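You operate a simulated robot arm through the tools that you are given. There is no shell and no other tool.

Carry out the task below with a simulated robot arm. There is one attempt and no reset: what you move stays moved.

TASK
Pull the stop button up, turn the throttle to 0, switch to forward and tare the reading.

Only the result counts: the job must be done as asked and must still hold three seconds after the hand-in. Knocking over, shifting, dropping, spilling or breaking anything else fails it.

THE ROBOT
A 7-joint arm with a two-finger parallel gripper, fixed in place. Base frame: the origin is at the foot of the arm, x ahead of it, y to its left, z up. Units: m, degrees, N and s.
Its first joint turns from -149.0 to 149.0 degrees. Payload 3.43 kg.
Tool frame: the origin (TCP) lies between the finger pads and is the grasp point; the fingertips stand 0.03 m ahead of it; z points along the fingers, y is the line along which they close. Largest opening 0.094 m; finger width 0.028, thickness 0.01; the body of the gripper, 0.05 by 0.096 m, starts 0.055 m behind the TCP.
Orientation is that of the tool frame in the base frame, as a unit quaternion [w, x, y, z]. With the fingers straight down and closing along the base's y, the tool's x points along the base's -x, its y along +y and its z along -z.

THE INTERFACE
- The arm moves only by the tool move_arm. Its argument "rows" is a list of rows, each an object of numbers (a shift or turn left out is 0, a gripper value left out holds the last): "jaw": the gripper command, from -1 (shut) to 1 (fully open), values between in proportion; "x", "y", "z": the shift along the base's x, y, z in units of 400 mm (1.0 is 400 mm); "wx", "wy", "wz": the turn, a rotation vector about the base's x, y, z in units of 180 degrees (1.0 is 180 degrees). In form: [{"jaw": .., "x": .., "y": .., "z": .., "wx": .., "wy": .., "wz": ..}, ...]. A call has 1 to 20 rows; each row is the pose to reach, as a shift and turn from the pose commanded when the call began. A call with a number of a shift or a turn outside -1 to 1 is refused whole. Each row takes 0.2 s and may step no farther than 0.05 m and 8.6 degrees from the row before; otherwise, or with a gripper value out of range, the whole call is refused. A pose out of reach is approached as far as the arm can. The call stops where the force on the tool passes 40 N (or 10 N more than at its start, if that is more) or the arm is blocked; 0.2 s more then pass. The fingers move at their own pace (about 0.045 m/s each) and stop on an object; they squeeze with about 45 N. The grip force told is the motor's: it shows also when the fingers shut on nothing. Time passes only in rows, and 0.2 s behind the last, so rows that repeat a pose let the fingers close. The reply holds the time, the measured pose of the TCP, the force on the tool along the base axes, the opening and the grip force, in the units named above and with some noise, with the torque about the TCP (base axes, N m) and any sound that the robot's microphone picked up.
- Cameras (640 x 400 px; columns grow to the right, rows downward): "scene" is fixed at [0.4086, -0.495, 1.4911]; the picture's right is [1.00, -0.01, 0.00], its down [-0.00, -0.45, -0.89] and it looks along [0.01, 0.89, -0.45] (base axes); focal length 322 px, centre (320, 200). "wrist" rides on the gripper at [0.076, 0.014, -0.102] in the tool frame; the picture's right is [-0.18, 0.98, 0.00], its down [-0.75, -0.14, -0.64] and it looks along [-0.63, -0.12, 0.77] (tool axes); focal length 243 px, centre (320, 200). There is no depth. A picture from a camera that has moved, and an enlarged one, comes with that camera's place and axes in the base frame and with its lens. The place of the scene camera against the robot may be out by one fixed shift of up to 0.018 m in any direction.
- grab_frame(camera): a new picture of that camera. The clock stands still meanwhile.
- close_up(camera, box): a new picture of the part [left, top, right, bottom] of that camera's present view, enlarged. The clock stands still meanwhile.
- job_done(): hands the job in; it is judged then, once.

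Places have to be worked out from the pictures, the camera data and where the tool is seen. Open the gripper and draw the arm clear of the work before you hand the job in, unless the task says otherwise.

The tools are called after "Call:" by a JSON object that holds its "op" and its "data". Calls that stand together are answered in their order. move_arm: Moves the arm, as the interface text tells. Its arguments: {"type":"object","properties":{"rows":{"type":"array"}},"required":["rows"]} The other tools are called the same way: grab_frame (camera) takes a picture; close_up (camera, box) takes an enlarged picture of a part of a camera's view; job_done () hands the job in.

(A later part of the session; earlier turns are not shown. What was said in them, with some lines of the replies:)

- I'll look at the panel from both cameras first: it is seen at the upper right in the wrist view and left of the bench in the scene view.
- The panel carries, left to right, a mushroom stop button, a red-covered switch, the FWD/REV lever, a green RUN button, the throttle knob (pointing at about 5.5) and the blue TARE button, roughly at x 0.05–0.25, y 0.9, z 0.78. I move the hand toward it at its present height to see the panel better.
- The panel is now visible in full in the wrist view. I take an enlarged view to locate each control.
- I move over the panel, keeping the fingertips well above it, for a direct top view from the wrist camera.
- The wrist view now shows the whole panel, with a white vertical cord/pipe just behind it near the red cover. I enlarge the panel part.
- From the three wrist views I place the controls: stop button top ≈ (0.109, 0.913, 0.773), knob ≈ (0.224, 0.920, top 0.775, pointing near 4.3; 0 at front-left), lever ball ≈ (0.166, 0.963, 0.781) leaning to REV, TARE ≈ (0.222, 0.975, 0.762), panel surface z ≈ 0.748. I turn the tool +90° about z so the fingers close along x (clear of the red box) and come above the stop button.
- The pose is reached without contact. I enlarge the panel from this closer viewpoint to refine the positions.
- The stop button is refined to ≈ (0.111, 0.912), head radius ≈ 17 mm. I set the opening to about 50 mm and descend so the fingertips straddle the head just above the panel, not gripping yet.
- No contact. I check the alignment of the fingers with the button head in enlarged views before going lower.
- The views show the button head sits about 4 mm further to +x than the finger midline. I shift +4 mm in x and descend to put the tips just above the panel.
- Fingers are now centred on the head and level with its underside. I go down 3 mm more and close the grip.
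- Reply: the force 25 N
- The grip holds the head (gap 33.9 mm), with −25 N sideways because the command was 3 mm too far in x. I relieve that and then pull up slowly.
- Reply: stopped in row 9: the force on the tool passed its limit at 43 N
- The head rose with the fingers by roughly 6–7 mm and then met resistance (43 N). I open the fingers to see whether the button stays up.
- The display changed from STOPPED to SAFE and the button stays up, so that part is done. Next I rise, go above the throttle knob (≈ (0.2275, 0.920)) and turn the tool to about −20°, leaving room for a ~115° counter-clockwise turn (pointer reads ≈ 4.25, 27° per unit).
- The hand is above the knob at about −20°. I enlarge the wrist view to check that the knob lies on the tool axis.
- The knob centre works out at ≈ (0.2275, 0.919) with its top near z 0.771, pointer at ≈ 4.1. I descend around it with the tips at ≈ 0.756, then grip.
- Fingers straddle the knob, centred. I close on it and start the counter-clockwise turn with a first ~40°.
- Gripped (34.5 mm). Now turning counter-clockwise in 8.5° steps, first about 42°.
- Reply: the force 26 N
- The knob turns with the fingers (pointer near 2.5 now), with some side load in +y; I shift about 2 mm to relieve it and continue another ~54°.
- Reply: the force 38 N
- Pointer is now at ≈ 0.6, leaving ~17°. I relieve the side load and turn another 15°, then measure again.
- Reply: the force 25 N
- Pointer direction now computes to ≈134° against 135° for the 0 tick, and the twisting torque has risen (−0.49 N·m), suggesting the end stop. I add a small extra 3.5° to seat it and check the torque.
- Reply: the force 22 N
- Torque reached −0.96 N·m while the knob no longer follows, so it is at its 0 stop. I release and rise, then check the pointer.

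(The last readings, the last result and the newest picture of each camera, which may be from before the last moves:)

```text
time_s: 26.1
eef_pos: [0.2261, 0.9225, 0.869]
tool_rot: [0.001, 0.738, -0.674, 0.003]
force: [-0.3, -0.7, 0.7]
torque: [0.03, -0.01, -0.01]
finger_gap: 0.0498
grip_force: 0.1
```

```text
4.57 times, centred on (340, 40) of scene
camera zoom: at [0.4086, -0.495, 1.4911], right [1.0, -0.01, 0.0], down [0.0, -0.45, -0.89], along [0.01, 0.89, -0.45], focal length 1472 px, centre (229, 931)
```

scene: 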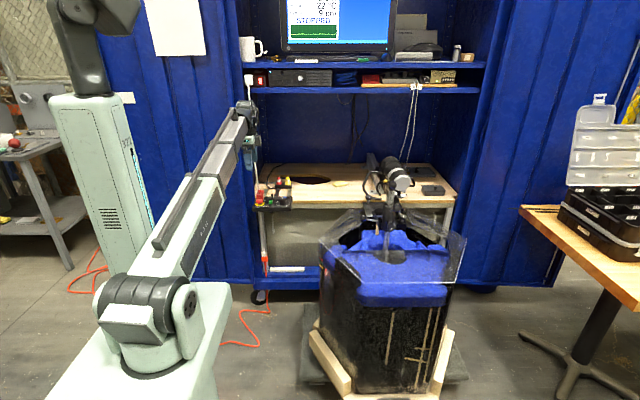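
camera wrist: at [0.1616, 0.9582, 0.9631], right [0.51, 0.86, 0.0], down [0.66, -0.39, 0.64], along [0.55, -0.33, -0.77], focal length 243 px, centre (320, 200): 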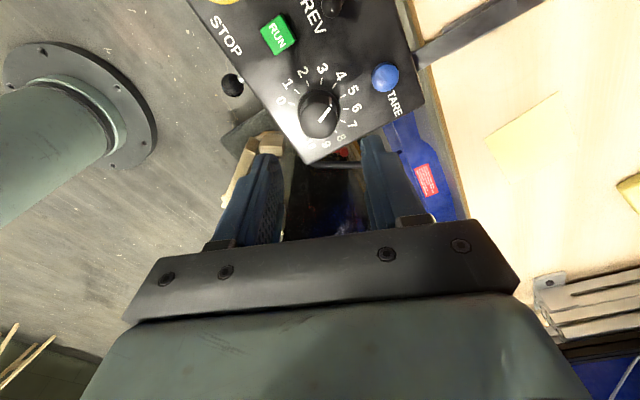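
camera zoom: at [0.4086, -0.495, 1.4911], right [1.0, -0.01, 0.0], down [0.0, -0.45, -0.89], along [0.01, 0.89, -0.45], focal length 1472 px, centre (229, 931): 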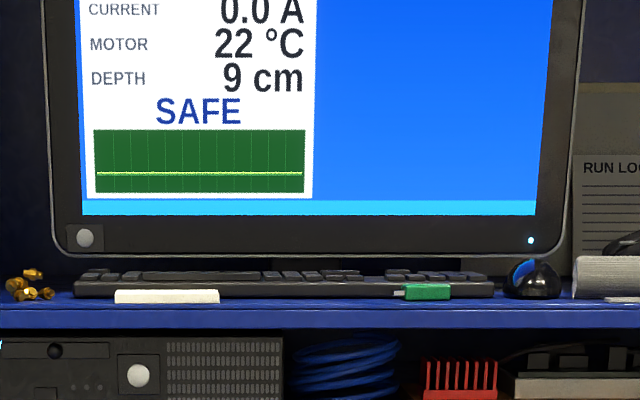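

The hand is clear and the other controls look unchanged. I zoom in on the knob to measure the pointer against the 0 tick.

Call:
{"op": "close_up", "data": {"camera": "wrist", "box": [270, 50, 370, 150]}}

Call:
{"op": "close_up", "data": {"camera": "scene", "box": [282, 190, 306, 208]}}

```text
4.00 times, centred on (320, 100) of wrist
camera zoom: at [0.2178, 0.8456, 0.9719], right [-1.0, 0.09, 0.0], down [0.07, 0.77, 0.64], along [0.06, 0.64, -0.77], focal length 970 px, centre (320, 600)
```

zoom: 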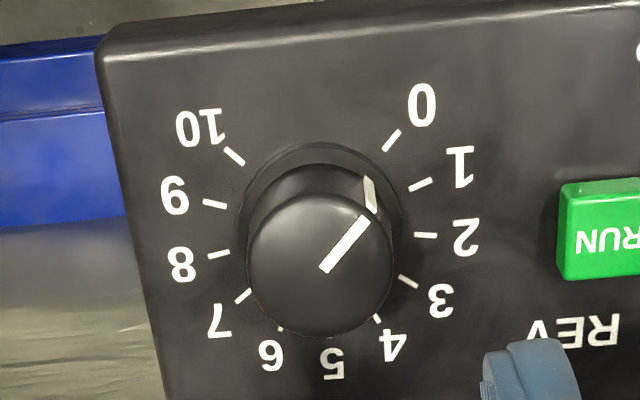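

```text
16.00 times, centred on (294, 199) of scene
camera zoom: at [0.4086, -0.495, 1.4911], right [1.0, -0.01, 0.0], down [0.0, -0.45, -0.89], along [0.01, 0.89, -0.45], focal length 5152 px, centre (736, 216)
```

zoom: 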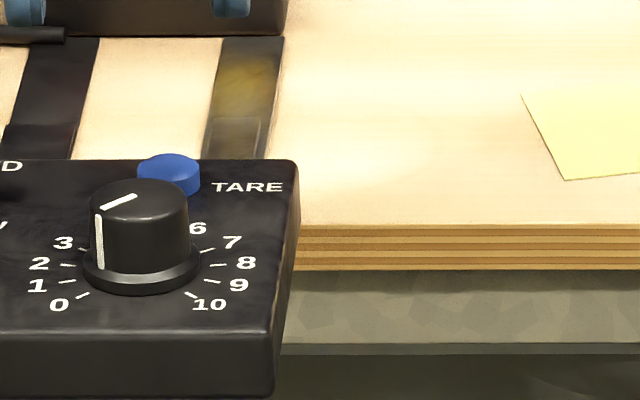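

The pointer and the 0 tick agree within about 1–2°, so the throttle is at 0. Next the lever: I close the fingers and move to just in front (−y side) of it, staying above the lever height, and look.

Call:
{"op": "move_arm", "data": {"rows": [{"jaw": -1, "x": -0.05, "wz": -0.015}, {"x": -0.1, "y": 0.01, "wz": -0.029}, {"x": -0.15, "y": 0.018, "wz": -0.029}, {"x": -0.15, "y": 0.018, "z": -0.03, "wz": -0.029}, {"x": -0.15, "y": 0.018, "z": -0.06, "wz": -0.029}, {"x": -0.15, "y": 0.018, "z": -0.06, "wz": -0.029}]}}

Call:
{"op": "grab_frame", "data": {"camera": "wrist"}}

Call:
{"op": "close_up", "data": {"camera": "scene", "box": [250, 165, 310, 215]}}

```text
time_s: 27.5
eef_pos: [0.1657, 0.9292, 0.8442]
tool_rot: [-0.001, -0.707, 0.707, -0.002]
force: [0.3, 0.6, -0.3]
torque: [0.02, 0.02, -0.01]
finger_gap: 0.0002
grip_force: 33.3
```

```text
taken
camera wrist: at [0.1514, 0.8537, 0.9469], right [-0.98, 0.18, 0.0], down [0.14, 0.76, 0.64], along [0.12, 0.63, -0.77], focal length 243 px, centre (320, 200)
```

wrist: 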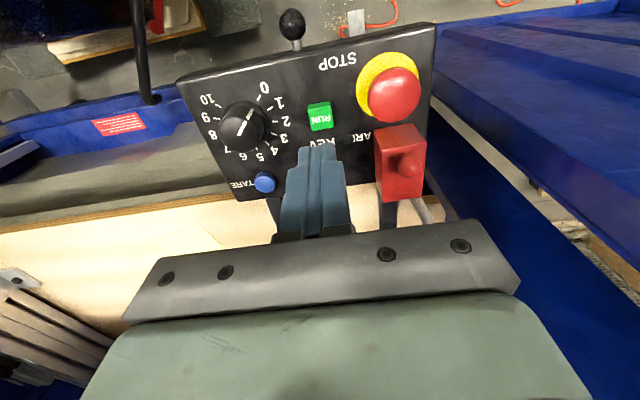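

```text
8.00 times, centred on (280, 190) of scene
camera zoom: at [0.4086, -0.495, 1.4911], right [1.0, -0.01, 0.0], down [0.0, -0.45, -0.89], along [0.01, 0.89, -0.45], focal length 2576 px, centre (640, 280)
```

zoom: 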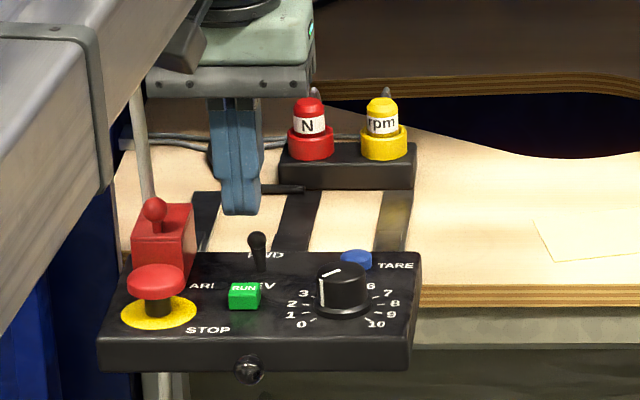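

Closed fingers are at (0.166, 0.929), in front of the lever. I lower the tips to z ≈ 0.771 (above RUN, level with the lever's ball).

Call:
{"op": "move_arm", "data": {"rows": [{"jaw": -1, "x": 0.002, "z": -0.04}, {"x": 0.002, "z": -0.08}, {"x": 0.002, "z": -0.105}, {"x": 0.002, "z": -0.105}]}}

Call:
{"op": "close_up", "data": {"camera": "wrist", "box": [240, 80, 400, 220]}}

Call:
{"op": "close_up", "data": {"camera": "scene", "box": [250, 165, 310, 215]}}

```text
time_s: 28.5
eef_pos: [0.1664, 0.9312, 0.8041]
tool_rot: [-0.001, -0.706, 0.708, -0.001]
force: [0.4, -0.3, 0.8]
torque: [0.02, -0.02, -0.04]
finger_gap: 0.0004
grip_force: 32.6
```

```text
2.86 times, centred on (320, 150) of wrist
camera zoom: at [0.1519, 0.8542, 0.9061], right [-0.98, 0.18, 0.0], down [0.14, 0.76, 0.64], along [0.12, 0.63, -0.77], focal length 693 px, centre (320, 343)
```

zoom: 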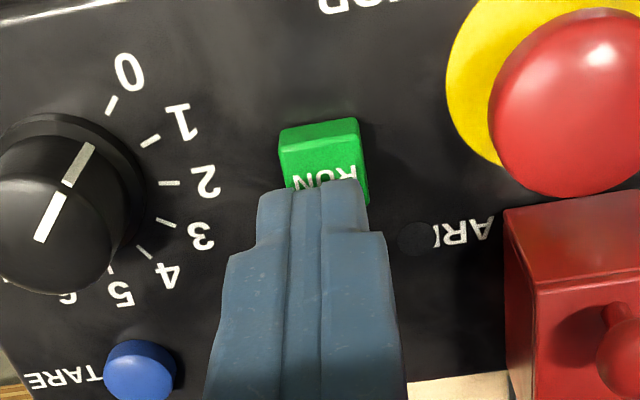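

```text
8.00 times, centred on (280, 190) of scene
camera zoom: at [0.4086, -0.495, 1.4911], right [1.0, -0.01, 0.0], down [0.0, -0.45, -0.89], along [0.01, 0.89, -0.45], focal length 2576 px, centre (640, 280)
```

zoom: 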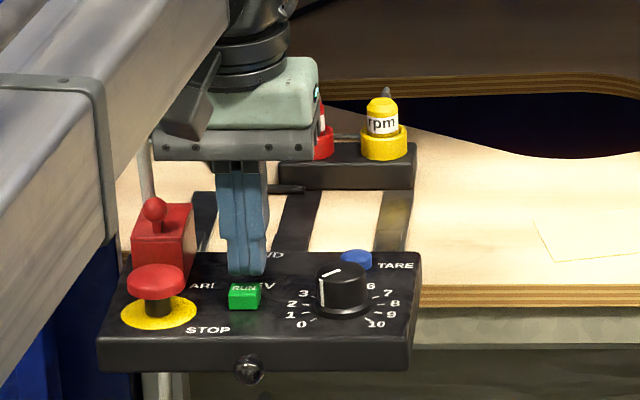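

No contact so far. Now I push in +y in 3 mm steps toward FWD, watching the force.

Call:
{"op": "move_arm", "data": {"rows": [{"jaw": -1, "y": 0.0075}, {"y": 0.015}, {"y": 0.0225}, {"y": 0.03}, {"y": 0.0375}, {"y": 0.045}, {"y": 0.0525}, {"y": 0.06}, {"y": 0.0675}, {"y": 0.0675}]}}

Call:
{"op": "close_up", "data": {"camera": "scene", "box": [250, 165, 310, 215]}}

Call:
{"op": "close_up", "data": {"camera": "wrist", "box": [240, 80, 400, 220]}}

```text
time_s: 30.7
eef_pos: [0.1657, 0.9587, 0.8037]
tool_rot: [0.001, 0.707, -0.707, 0.001]
force: [0.0, 0.4, -0.1]
torque: [0.01, 0.03, -0.01]
finger_gap: 0.0
grip_force: 33.3
```

```text
8.00 times, centred on (280, 190) of scene
camera zoom: at [0.4086, -0.495, 1.4911], right [1.0, -0.01, 0.0], down [0.0, -0.45, -0.89], along [0.01, 0.89, -0.45], focal length 2576 px, centre (640, 280)
```

zoom: 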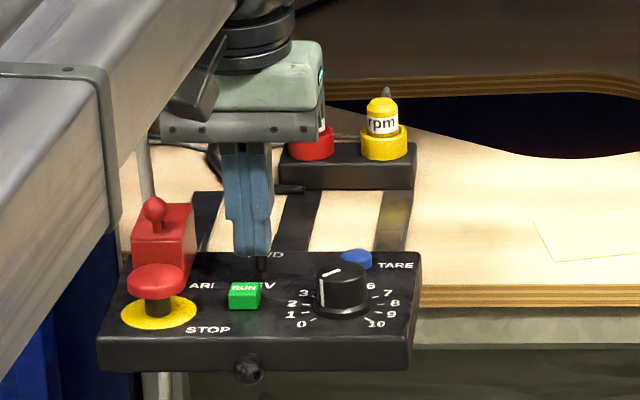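

```text
2.86 times, centred on (320, 150) of wrist
camera zoom: at [0.1518, 0.8813, 0.9061], right [-0.98, 0.18, 0.0], down [0.14, 0.76, 0.64], along [0.12, 0.63, -0.77], focal length 693 px, centre (320, 343)
```

zoom: 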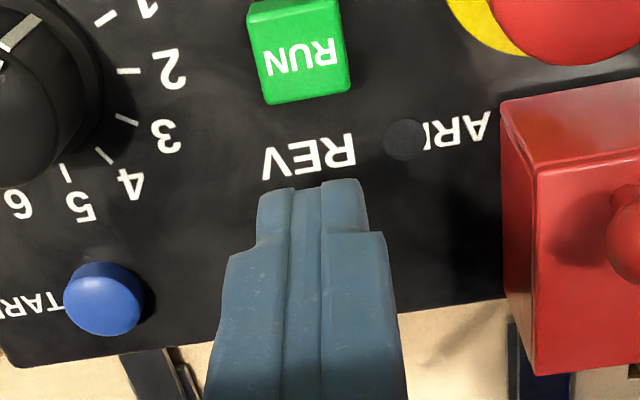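

The push went to y 0.959 with no residual force, so the lever likely flipped partway along. I rise straight up to look.

Call:
{"op": "move_arm", "data": {"rows": [{"jaw": -1, "z": 0.05}, {"z": 0.1}, {"z": 0.15, "y": -0.03}, {"z": 0.18, "y": -0.08}, {"z": 0.18, "y": -0.12}, {"z": 0.18, "y": -0.12}]}}

Call:
{"op": "close_up", "data": {"camera": "scene", "box": [260, 175, 308, 211]}}

Call:
{"op": "close_up", "data": {"camera": "wrist", "box": [200, 60, 420, 230]}}

Call:
{"op": "close_up", "data": {"camera": "scene", "box": [270, 0, 410, 80]}}

```text
time_s: 32.1
eef_pos: [0.1668, 0.9106, 0.8757]
tool_rot: [0.001, 0.707, -0.707, 0.002]
force: [0.5, 0.2, 0.5]
torque: [0.01, 0.01, -0.02]
finger_gap: 0.0003
grip_force: 33.3
```

```text
11.11 times, centred on (284, 193) of scene
camera zoom: at [0.4086, -0.495, 1.4911], right [1.0, -0.01, 0.0], down [0.0, -0.45, -0.89], along [0.01, 0.89, -0.45], focal length 3578 px, centre (720, 278)
```

zoom: 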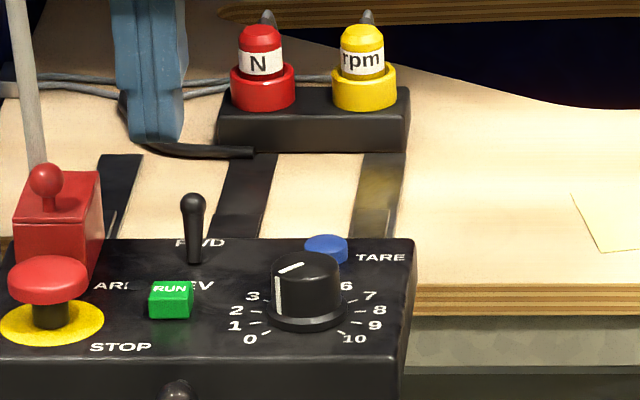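

```text
2.35 times, centred on (310, 145) of wrist
camera zoom: at [0.1517, 0.8331, 0.9781], right [-0.98, 0.18, 0.0], down [0.14, 0.76, 0.64], along [0.12, 0.63, -0.77], focal length 571 px, centre (344, 329)
```

zoom: 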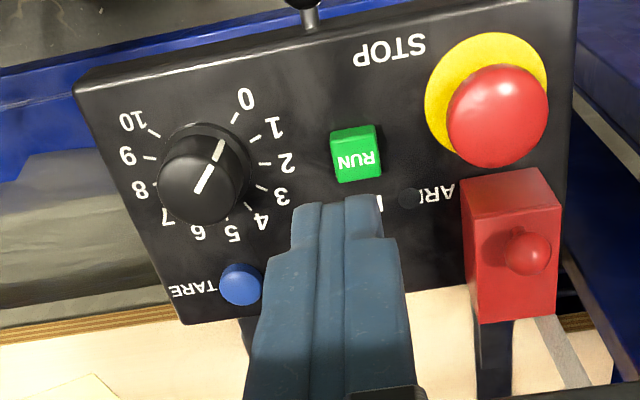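

```text
4.57 times, centred on (340, 40) of scene
camera zoom: at [0.4086, -0.495, 1.4911], right [1.0, -0.01, 0.0], down [0.0, -0.45, -0.89], along [0.01, 0.89, -0.45], focal length 1472 px, centre (229, 931)
```

zoom: 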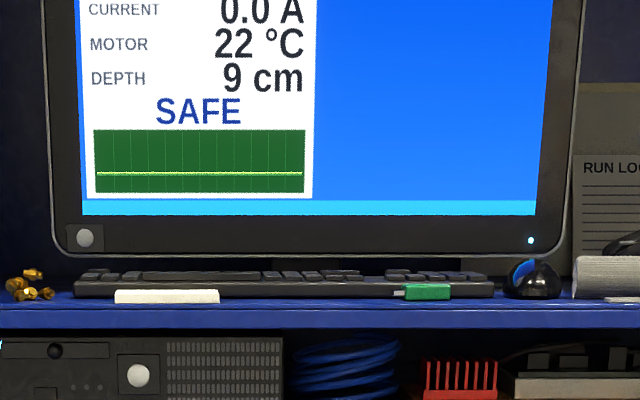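

The lever changed its lean in the scene view, but I need a clear view to tell its position. I go back to the earlier viewing pose for a direct comparison.

Call:
{"op": "move_arm", "data": {"rows": [{"jaw": -1, "z": 0.06}, {"z": 0.06, "x": -0.07}, {"z": 0.06, "x": -0.145, "y": 0.005}, {"z": 0.06, "x": -0.145, "y": 0.005}]}}

Call:
{"op": "close_up", "data": {"camera": "wrist", "box": [160, 40, 370, 200]}}

```text
time_s: 33.1
eef_pos: [0.1086, 0.9116, 0.8984]
tool_rot: [-0.001, -0.707, 0.707, -0.002]
force: [-0.5, 0.8, 0.9]
torque: [-0.01, 0.01, 0.0]
finger_gap: 0.0
grip_force: 33.1
```

```text
2.50 times, centred on (265, 120) of wrist
camera zoom: at [0.0941, 0.8353, 1.0011], right [-0.98, 0.18, 0.0], down [0.14, 0.76, 0.64], along [0.12, 0.63, -0.77], focal length 606 px, centre (458, 400)
```

zoom: 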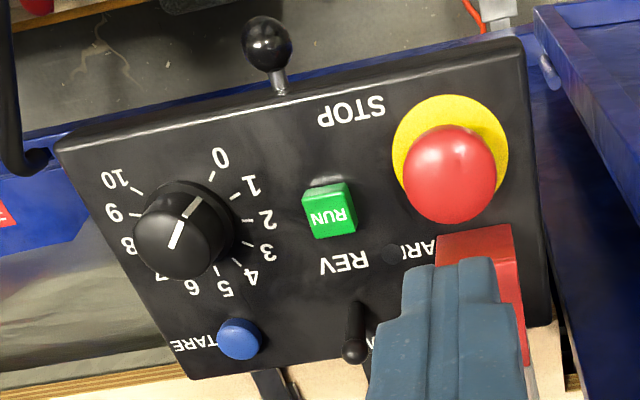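

The lever ball now lies at y ≈ 0.979 versus 0.961 before, past the base at 0.971, so it leans to FWD. To be sure it is fully over, I go back and push it gently a few mm further against its stop.

Call:
{"op": "move_arm", "data": {"rows": [{"jaw": -1, "x": 0.07}, {"x": 0.145, "y": 0.03}, {"x": 0.145, "y": 0.09}, {"x": 0.145, "y": 0.09, "z": -0.08}, {"x": 0.145, "y": 0.09, "z": -0.16}, {"x": 0.145, "y": 0.09, "z": -0.22}, {"x": 0.145, "y": 0.09, "z": -0.24}, {"x": 0.145, "y": 0.09, "z": -0.24}]}}

Call:
{"op": "move_arm", "data": {"rows": [{"jaw": -1, "y": 0.01}, {"y": 0.02}, {"y": 0.025}, {"y": 0.03}, {"y": 0.035}, {"y": 0.04}, {"y": 0.045}, {"y": 0.045}]}}

Call:
{"op": "close_up", "data": {"camera": "scene", "box": [260, 175, 308, 211]}}

```text
time_s: 34.9
eef_pos: [0.1681, 0.9471, 0.803]
tool_rot: [0.002, 0.707, -0.707, 0.0]
force: [-0.2, 1.8, -1.1]
torque: [0.03, -0.03, -0.02]
finger_gap: 0.0
grip_force: 32.7
```

```text
time_s: 36.7
eef_pos: [0.167, 0.9653, 0.8043]
tool_rot: [0.001, 0.707, -0.707, 0.001]
force: [0.8, -6.3, -1.0]
torque: [-0.19, -0.02, -0.04]
finger_gap: 0.0001
grip_force: 33.4
```

```text
11.11 times, centred on (284, 193) of scene
camera zoom: at [0.4086, -0.495, 1.4911], right [1.0, -0.01, 0.0], down [0.0, -0.45, -0.89], along [0.01, 0.89, -0.45], focal length 3578 px, centre (720, 278)
```

zoom: 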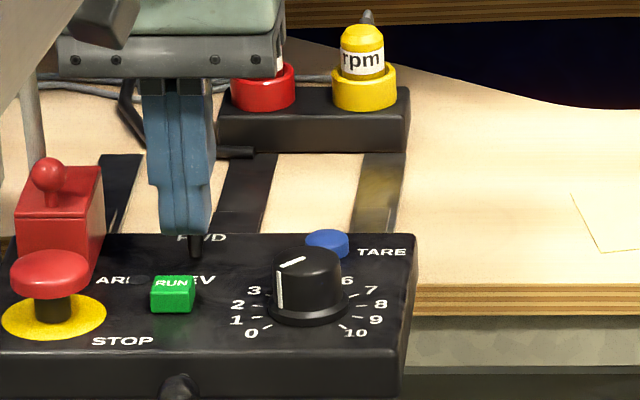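

The panel looks a few pixels displaced in this view while I press (−6 N), so I stop pushing at once, back off, and check whether it returns.

Call:
{"op": "move_arm", "data": {"rows": [{"jaw": -1, "y": -0.02}, {"y": -0.04}, {"y": -0.05}]}}

Call:
{"op": "close_up", "data": {"camera": "scene", "box": [260, 175, 308, 211]}}

Call:
{"op": "grab_frame", "data": {"camera": "scene"}}

```text
time_s: 37.5
eef_pos: [0.1672, 0.9459, 0.8046]
tool_rot: [0.001, 0.708, -0.707, 0.001]
force: [0.5, -0.3, -0.5]
torque: [0.0, -0.03, -0.01]
finger_gap: 0.0
grip_force: 32.7
```

```text
11.11 times, centred on (284, 193) of scene
camera zoom: at [0.4086, -0.495, 1.4911], right [1.0, -0.01, 0.0], down [0.0, -0.45, -0.89], along [0.01, 0.89, -0.45], focal length 3578 px, centre (720, 278)
```

zoom: 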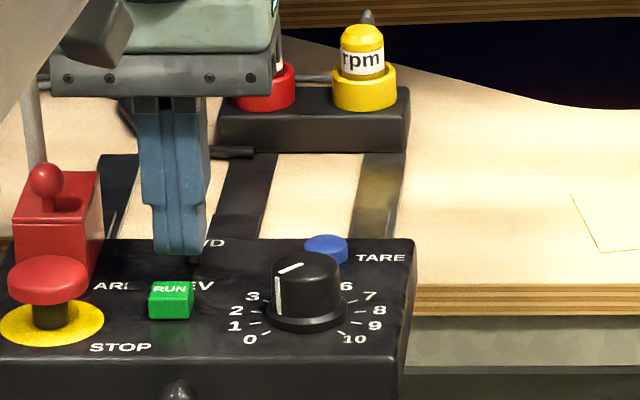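

```text
taken
```

scene: 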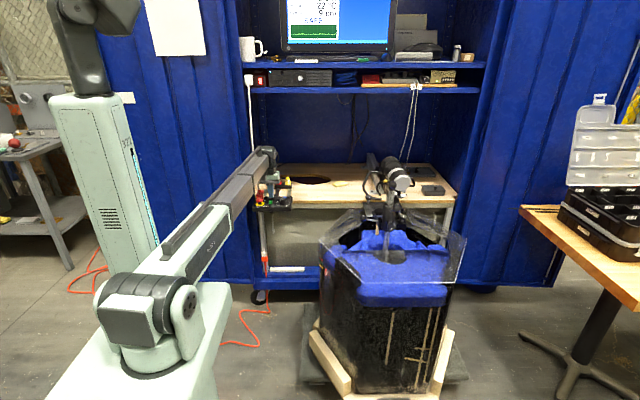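

The panel returned exactly to its place (it sits on a slightly springy mount), and the lever stays in FWD. Next TARE at ≈ (0.2255, 0.976, top ≈ 0.76): I rise and test whether the arm reaches above it with the tool vertical and the fingers shut.

Call:
{"op": "move_arm", "data": {"rows": [{"jaw": -1, "z": 0.05}, {"z": 0.1}, {"z": 0.1, "x": 0.07}, {"z": 0.1, "x": 0.145}, {"z": 0.1, "x": 0.145, "y": 0.03}, {"z": 0.1, "x": 0.145, "y": 0.065}, {"z": 0.1, "x": 0.145, "y": 0.065}]}}

Call:
{"op": "grab_frame", "data": {"camera": "wrist"}}

Call:
{"op": "close_up", "data": {"camera": "scene", "box": [260, 165, 320, 215]}}

```text
time_s: 39.1
eef_pos: [0.2246, 0.9725, 0.8446]
tool_rot: [0.002, 0.707, -0.707, 0.001]
force: [-0.3, 0.8, 0.1]
torque: [-0.01, -0.02, 0.02]
finger_gap: 0.0
grip_force: 33.0
```

```text
taken
camera wrist: at [0.2101, 0.8958, 0.9476], right [-0.98, 0.18, 0.0], down [0.14, 0.76, 0.64], along [0.12, 0.63, -0.77], focal length 243 px, centre (320, 200)
```

wrist: 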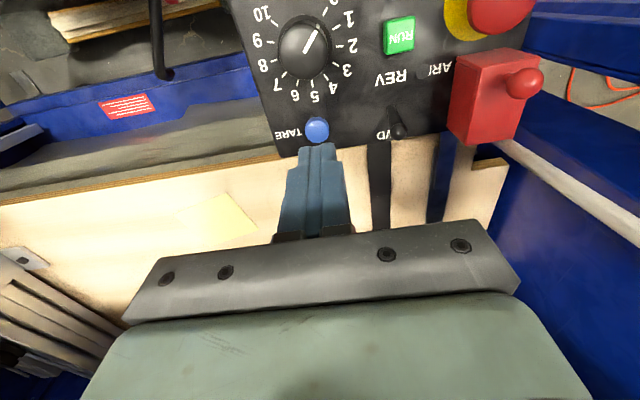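

```text
8.00 times, centred on (290, 190) of scene
camera zoom: at [0.4086, -0.495, 1.4911], right [1.0, -0.01, 0.0], down [0.0, -0.45, -0.89], along [0.01, 0.89, -0.45], focal length 2576 px, centre (560, 280)
```

zoom: 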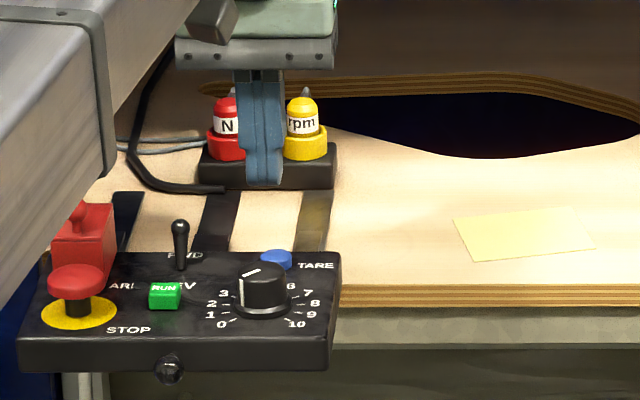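

Vertical reach is fine (0.2246, 0.9725). I zoom in to fine-align the fingertips with the TARE button.

Call:
{"op": "close_up", "data": {"camera": "wrist", "box": [260, 80, 420, 200]}}

```text
3.33 times, centred on (340, 140) of wrist
camera zoom: at [0.2101, 0.8958, 0.9476], right [-0.98, 0.18, 0.0], down [0.14, 0.76, 0.64], along [0.12, 0.63, -0.77], focal length 809 px, centre (253, 400)
```

zoom: 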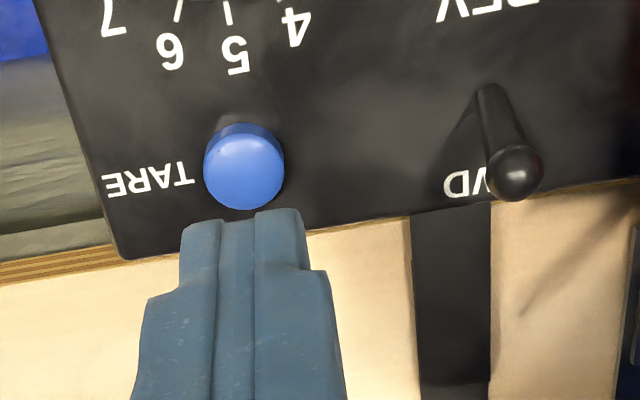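

TARE sits ≈ 2–3 mm further +x/+y; the lever ball is also clearly over the FWD side. I align and descend to just above the button.

Call:
{"op": "move_arm", "data": {"rows": [{"jaw": -1, "x": 0.005, "y": 0.007, "z": -0.03}, {"x": 0.005, "y": 0.007, "z": -0.07}, {"x": 0.005, "y": 0.007, "z": -0.1}, {"x": 0.005, "y": 0.007, "z": -0.105}, {"x": 0.005, "y": 0.007, "z": -0.105}]}}

Call:
{"op": "close_up", "data": {"camera": "scene", "box": [260, 165, 320, 215]}}

Call:
{"op": "close_up", "data": {"camera": "wrist", "box": [260, 80, 420, 200]}}

```text
time_s: 40.3
eef_pos: [0.2261, 0.9738, 0.8016]
tool_rot: [0.001, 0.707, -0.707, 0.002]
force: [-0.2, 0.0, 0.3]
torque: [0.01, -0.01, 0.0]
finger_gap: 0.0001
grip_force: 33.1
```

```text
8.00 times, centred on (290, 190) of scene
camera zoom: at [0.4086, -0.495, 1.4911], right [1.0, -0.01, 0.0], down [0.0, -0.45, -0.89], along [0.01, 0.89, -0.45], focal length 2576 px, centre (560, 280)
```

zoom: 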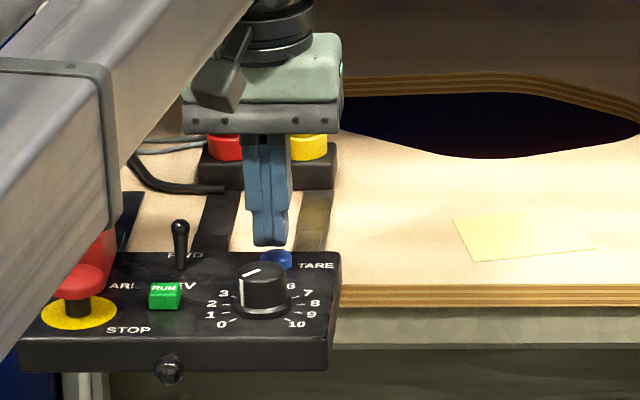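

```text
3.33 times, centred on (340, 140) of wrist
camera zoom: at [0.2117, 0.8974, 0.9047], right [-0.98, 0.18, 0.0], down [0.14, 0.76, 0.64], along [0.12, 0.63, -0.77], focal length 809 px, centre (253, 400)
```

zoom: 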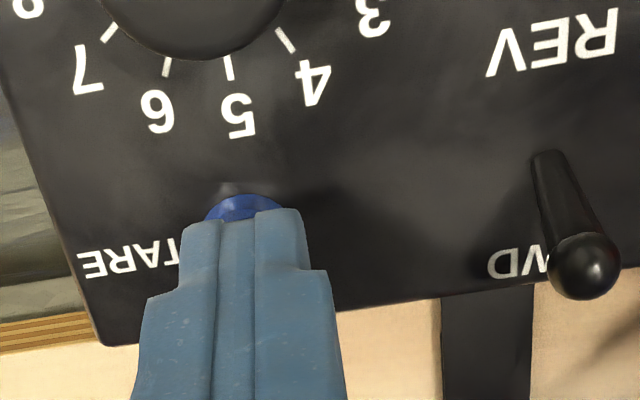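

The tips are right over the button about 10 mm above it. I press down in small steps, watching force and any sound.

Call:
{"op": "move_arm", "data": {"rows": [{"jaw": -1, "z": -0.01}, {"z": -0.0175}, {"z": -0.0225}, {"z": -0.0275}, {"z": -0.0325}, {"z": -0.0375}, {"z": -0.0375}]}}

Call:
{"op": "close_up", "data": {"camera": "scene", "box": [260, 165, 320, 215]}}

Call:
{"op": "close_up", "data": {"camera": "scene", "box": [270, 0, 410, 80]}}

```text
time_s: 41.9
eef_pos: [0.2273, 0.9743, 0.7877]
tool_rot: [-0.001, -0.706, 0.708, -0.001]
force: [-1.1, -0.1, 6.9]
torque: [0.04, -0.01, 0.05]
finger_gap: 0.0
grip_force: 32.5
heard: click
```

```text
8.00 times, centred on (290, 190) of scene
camera zoom: at [0.4086, -0.495, 1.4911], right [1.0, -0.01, 0.0], down [0.0, -0.45, -0.89], along [0.01, 0.89, -0.45], focal length 2576 px, centre (560, 280)
```

zoom: 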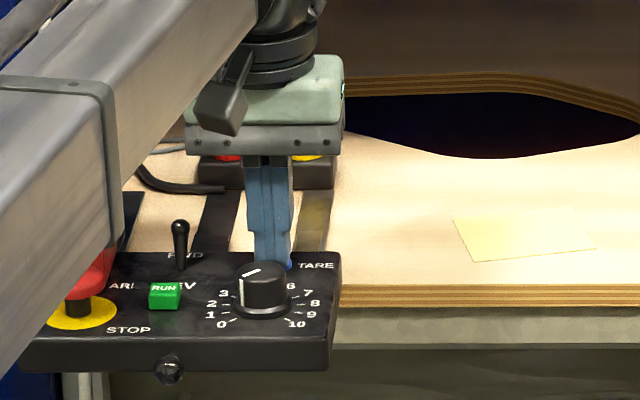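

```text
4.57 times, centred on (340, 40) of scene
camera zoom: at [0.4086, -0.495, 1.4911], right [1.0, -0.01, 0.0], down [0.0, -0.45, -0.89], along [0.01, 0.89, -0.45], focal length 1472 px, centre (229, 931)
```

zoom: 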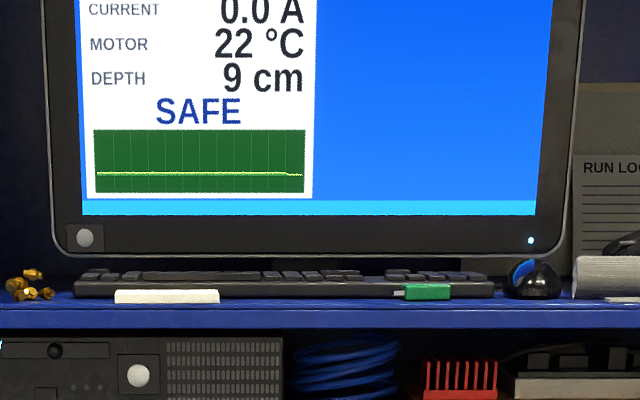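

A click was heard, the force is 7 N, and the plotted trace on the monitor stepped down at its right end, so the reading was tared. I lift straight off and draw back.

Call:
{"op": "move_arm", "data": {"rows": [{"jaw": -1, "z": 0.02}, {"z": 0.07}, {"z": 0.15}, {"z": 0.22}, {"z": 0.3, "y": -0.05}, {"z": 0.38, "y": -0.12}, {"z": 0.45, "y": -0.2}, {"z": 0.5, "y": -0.28}, {"z": 0.5, "y": -0.28}]}}

Call:
{"op": "grab_frame", "data": {"camera": "wrist"}}

Call:
{"op": "close_up", "data": {"camera": "scene", "box": [250, 165, 310, 215]}}

Call:
{"op": "close_up", "data": {"camera": "scene", "box": [270, 0, 410, 80]}}

```text
time_s: 43.9
eef_pos: [0.2261, 0.8623, 0.9836]
tool_rot: [-0.001, -0.707, 0.707, -0.002]
force: [-0.2, -0.5, -0.3]
torque: [0.02, 0.0, 0.02]
finger_gap: 0.0
grip_force: 33.6
```

```text
taken
camera wrist: at [0.212, 0.7859, 1.0877], right [-0.98, 0.18, 0.0], down [0.14, 0.76, 0.64], along [0.12, 0.63, -0.77], focal length 243 px, centre (320, 200)
```

wrist: 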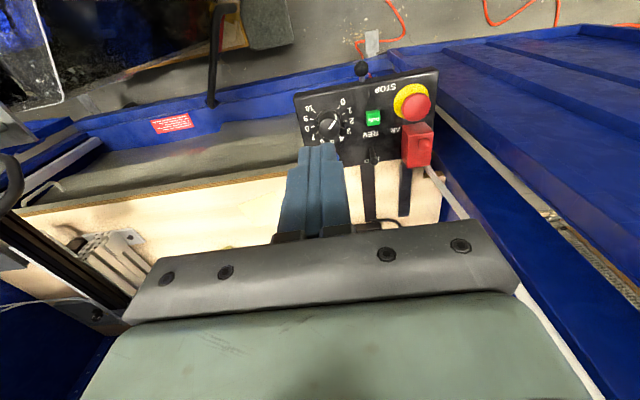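

```text
8.00 times, centred on (280, 190) of scene
camera zoom: at [0.4086, -0.495, 1.4911], right [1.0, -0.01, 0.0], down [0.0, -0.45, -0.89], along [0.01, 0.89, -0.45], focal length 2576 px, centre (640, 280)
```

zoom: 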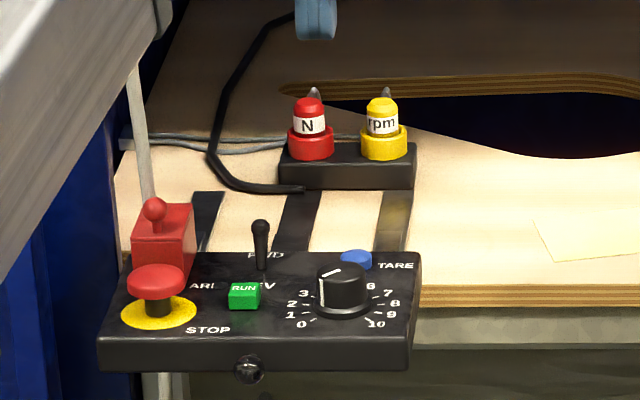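

```text
4.57 times, centred on (340, 40) of scene
camera zoom: at [0.4086, -0.495, 1.4911], right [1.0, -0.01, 0.0], down [0.0, -0.45, -0.89], along [0.01, 0.89, -0.45], focal length 1472 px, centre (229, 931)
```

zoom: 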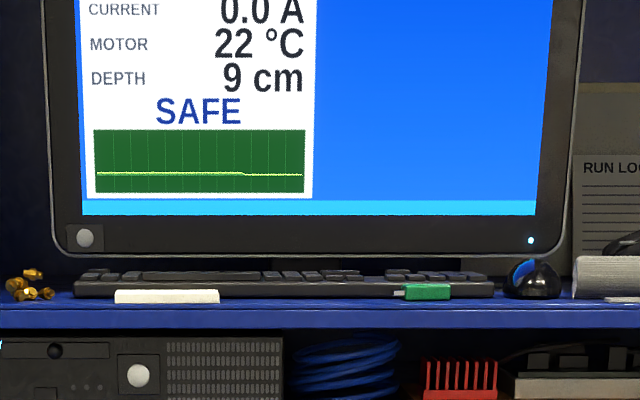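

All four controls show the wanted state: stop up, pointer at 0, lever at FWD, and the trace stays at its tared level; the panel is in its original place. I open the gripper and draw the arm further back to its starting region.

Call:
{"op": "move_arm", "data": {"rows": [{"jaw": 1, "y": -0.1, "z": 0.03}, {"y": -0.2, "z": 0.06}, {"y": -0.3, "z": 0.1}, {"y": -0.4, "z": 0.13}, {"y": -0.5, "z": 0.14}, {"y": -0.5, "z": 0.14}, {"y": -0.5, "z": 0.14}]}}

Call:
{"op": "grab_frame", "data": {"camera": "scene"}}

Call:
{"op": "close_up", "data": {"camera": "scene", "box": [250, 165, 310, 215]}}

Call:
{"op": "close_up", "data": {"camera": "scene", "box": [282, 190, 306, 208]}}

Call:
{"op": "close_up", "data": {"camera": "scene", "box": [270, 0, 410, 80]}}

```text
time_s: 45.5
eef_pos: [0.2255, 0.6633, 1.0422]
tool_rot: [-0.002, -0.707, 0.707, -0.002]
force: [0.0, 0.9, 0.3]
torque: [-0.03, 0.0, 0.02]
finger_gap: 0.0941
grip_force: 0.0
```

```text
taken
```

scene: 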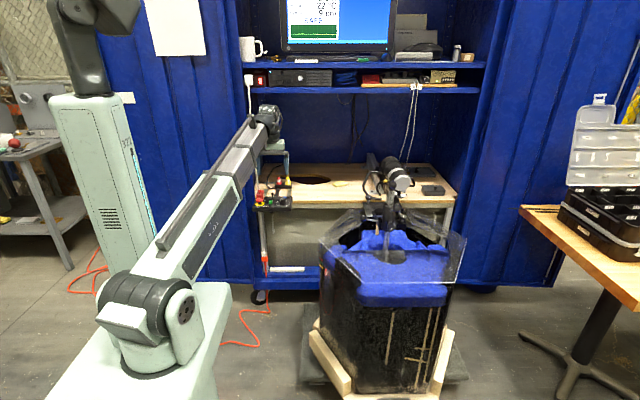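

```text
8.00 times, centred on (280, 190) of scene
camera zoom: at [0.4086, -0.495, 1.4911], right [1.0, -0.01, 0.0], down [0.0, -0.45, -0.89], along [0.01, 0.89, -0.45], focal length 2576 px, centre (640, 280)
```

zoom: 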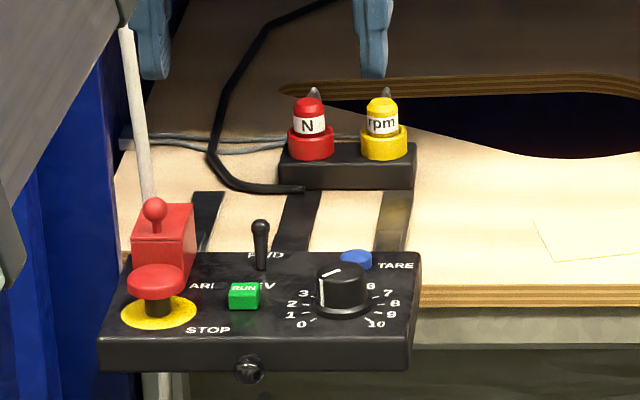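

```text
16.00 times, centred on (294, 199) of scene
camera zoom: at [0.4086, -0.495, 1.4911], right [1.0, -0.01, 0.0], down [0.0, -0.45, -0.89], along [0.01, 0.89, -0.45], focal length 5152 px, centre (736, 216)
```

zoom: 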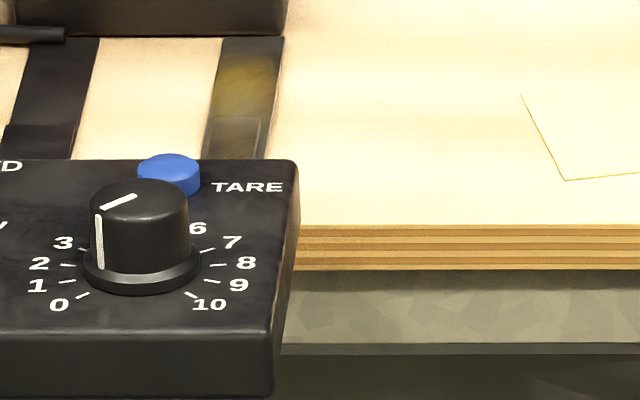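

```text
4.57 times, centred on (340, 40) of scene
camera zoom: at [0.4086, -0.495, 1.4911], right [1.0, -0.01, 0.0], down [0.0, -0.45, -0.89], along [0.01, 0.89, -0.45], focal length 1472 px, centre (229, 931)
```

zoom: 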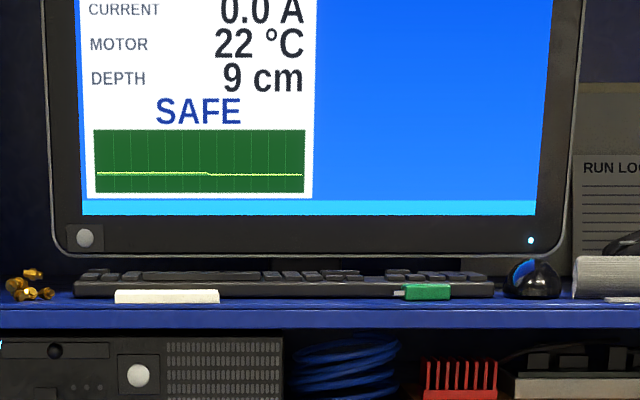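

Final views: button up (SAFE on the display), pointer at 0, lever at FWD, trace steady at the tared level, nothing else moved, gripper open and arm clear. I hand the job in.

Call:
{"op": "job_done", "data": {}}

```text
The job is handed in.
```

All four actions are done and I've handed the job in. I haven't been told how it was judged.

- **Stop button:** pulled up. It stayed up after release, and the monitor changed from STOPPED to SAFE.
- **Throttle:** turned counter-clockwise from about 4 to what felt like its end stop. In the pictures the pointer lines up with the 0 mark to within a few degrees.
- **Direction lever:** pushed over from REV to FWD. It stayed there after I drew back.
- **Tare:** pressed once with a click. The trace on the monitor stepped down and held its new level. The number itself is above the camera's view, so I couldn't read it.

The panel shifted a few millimetres while I pushed the lever, then returned exactly to its place. I saw nothing else move. The gripper is open and the arm is clear of the work.
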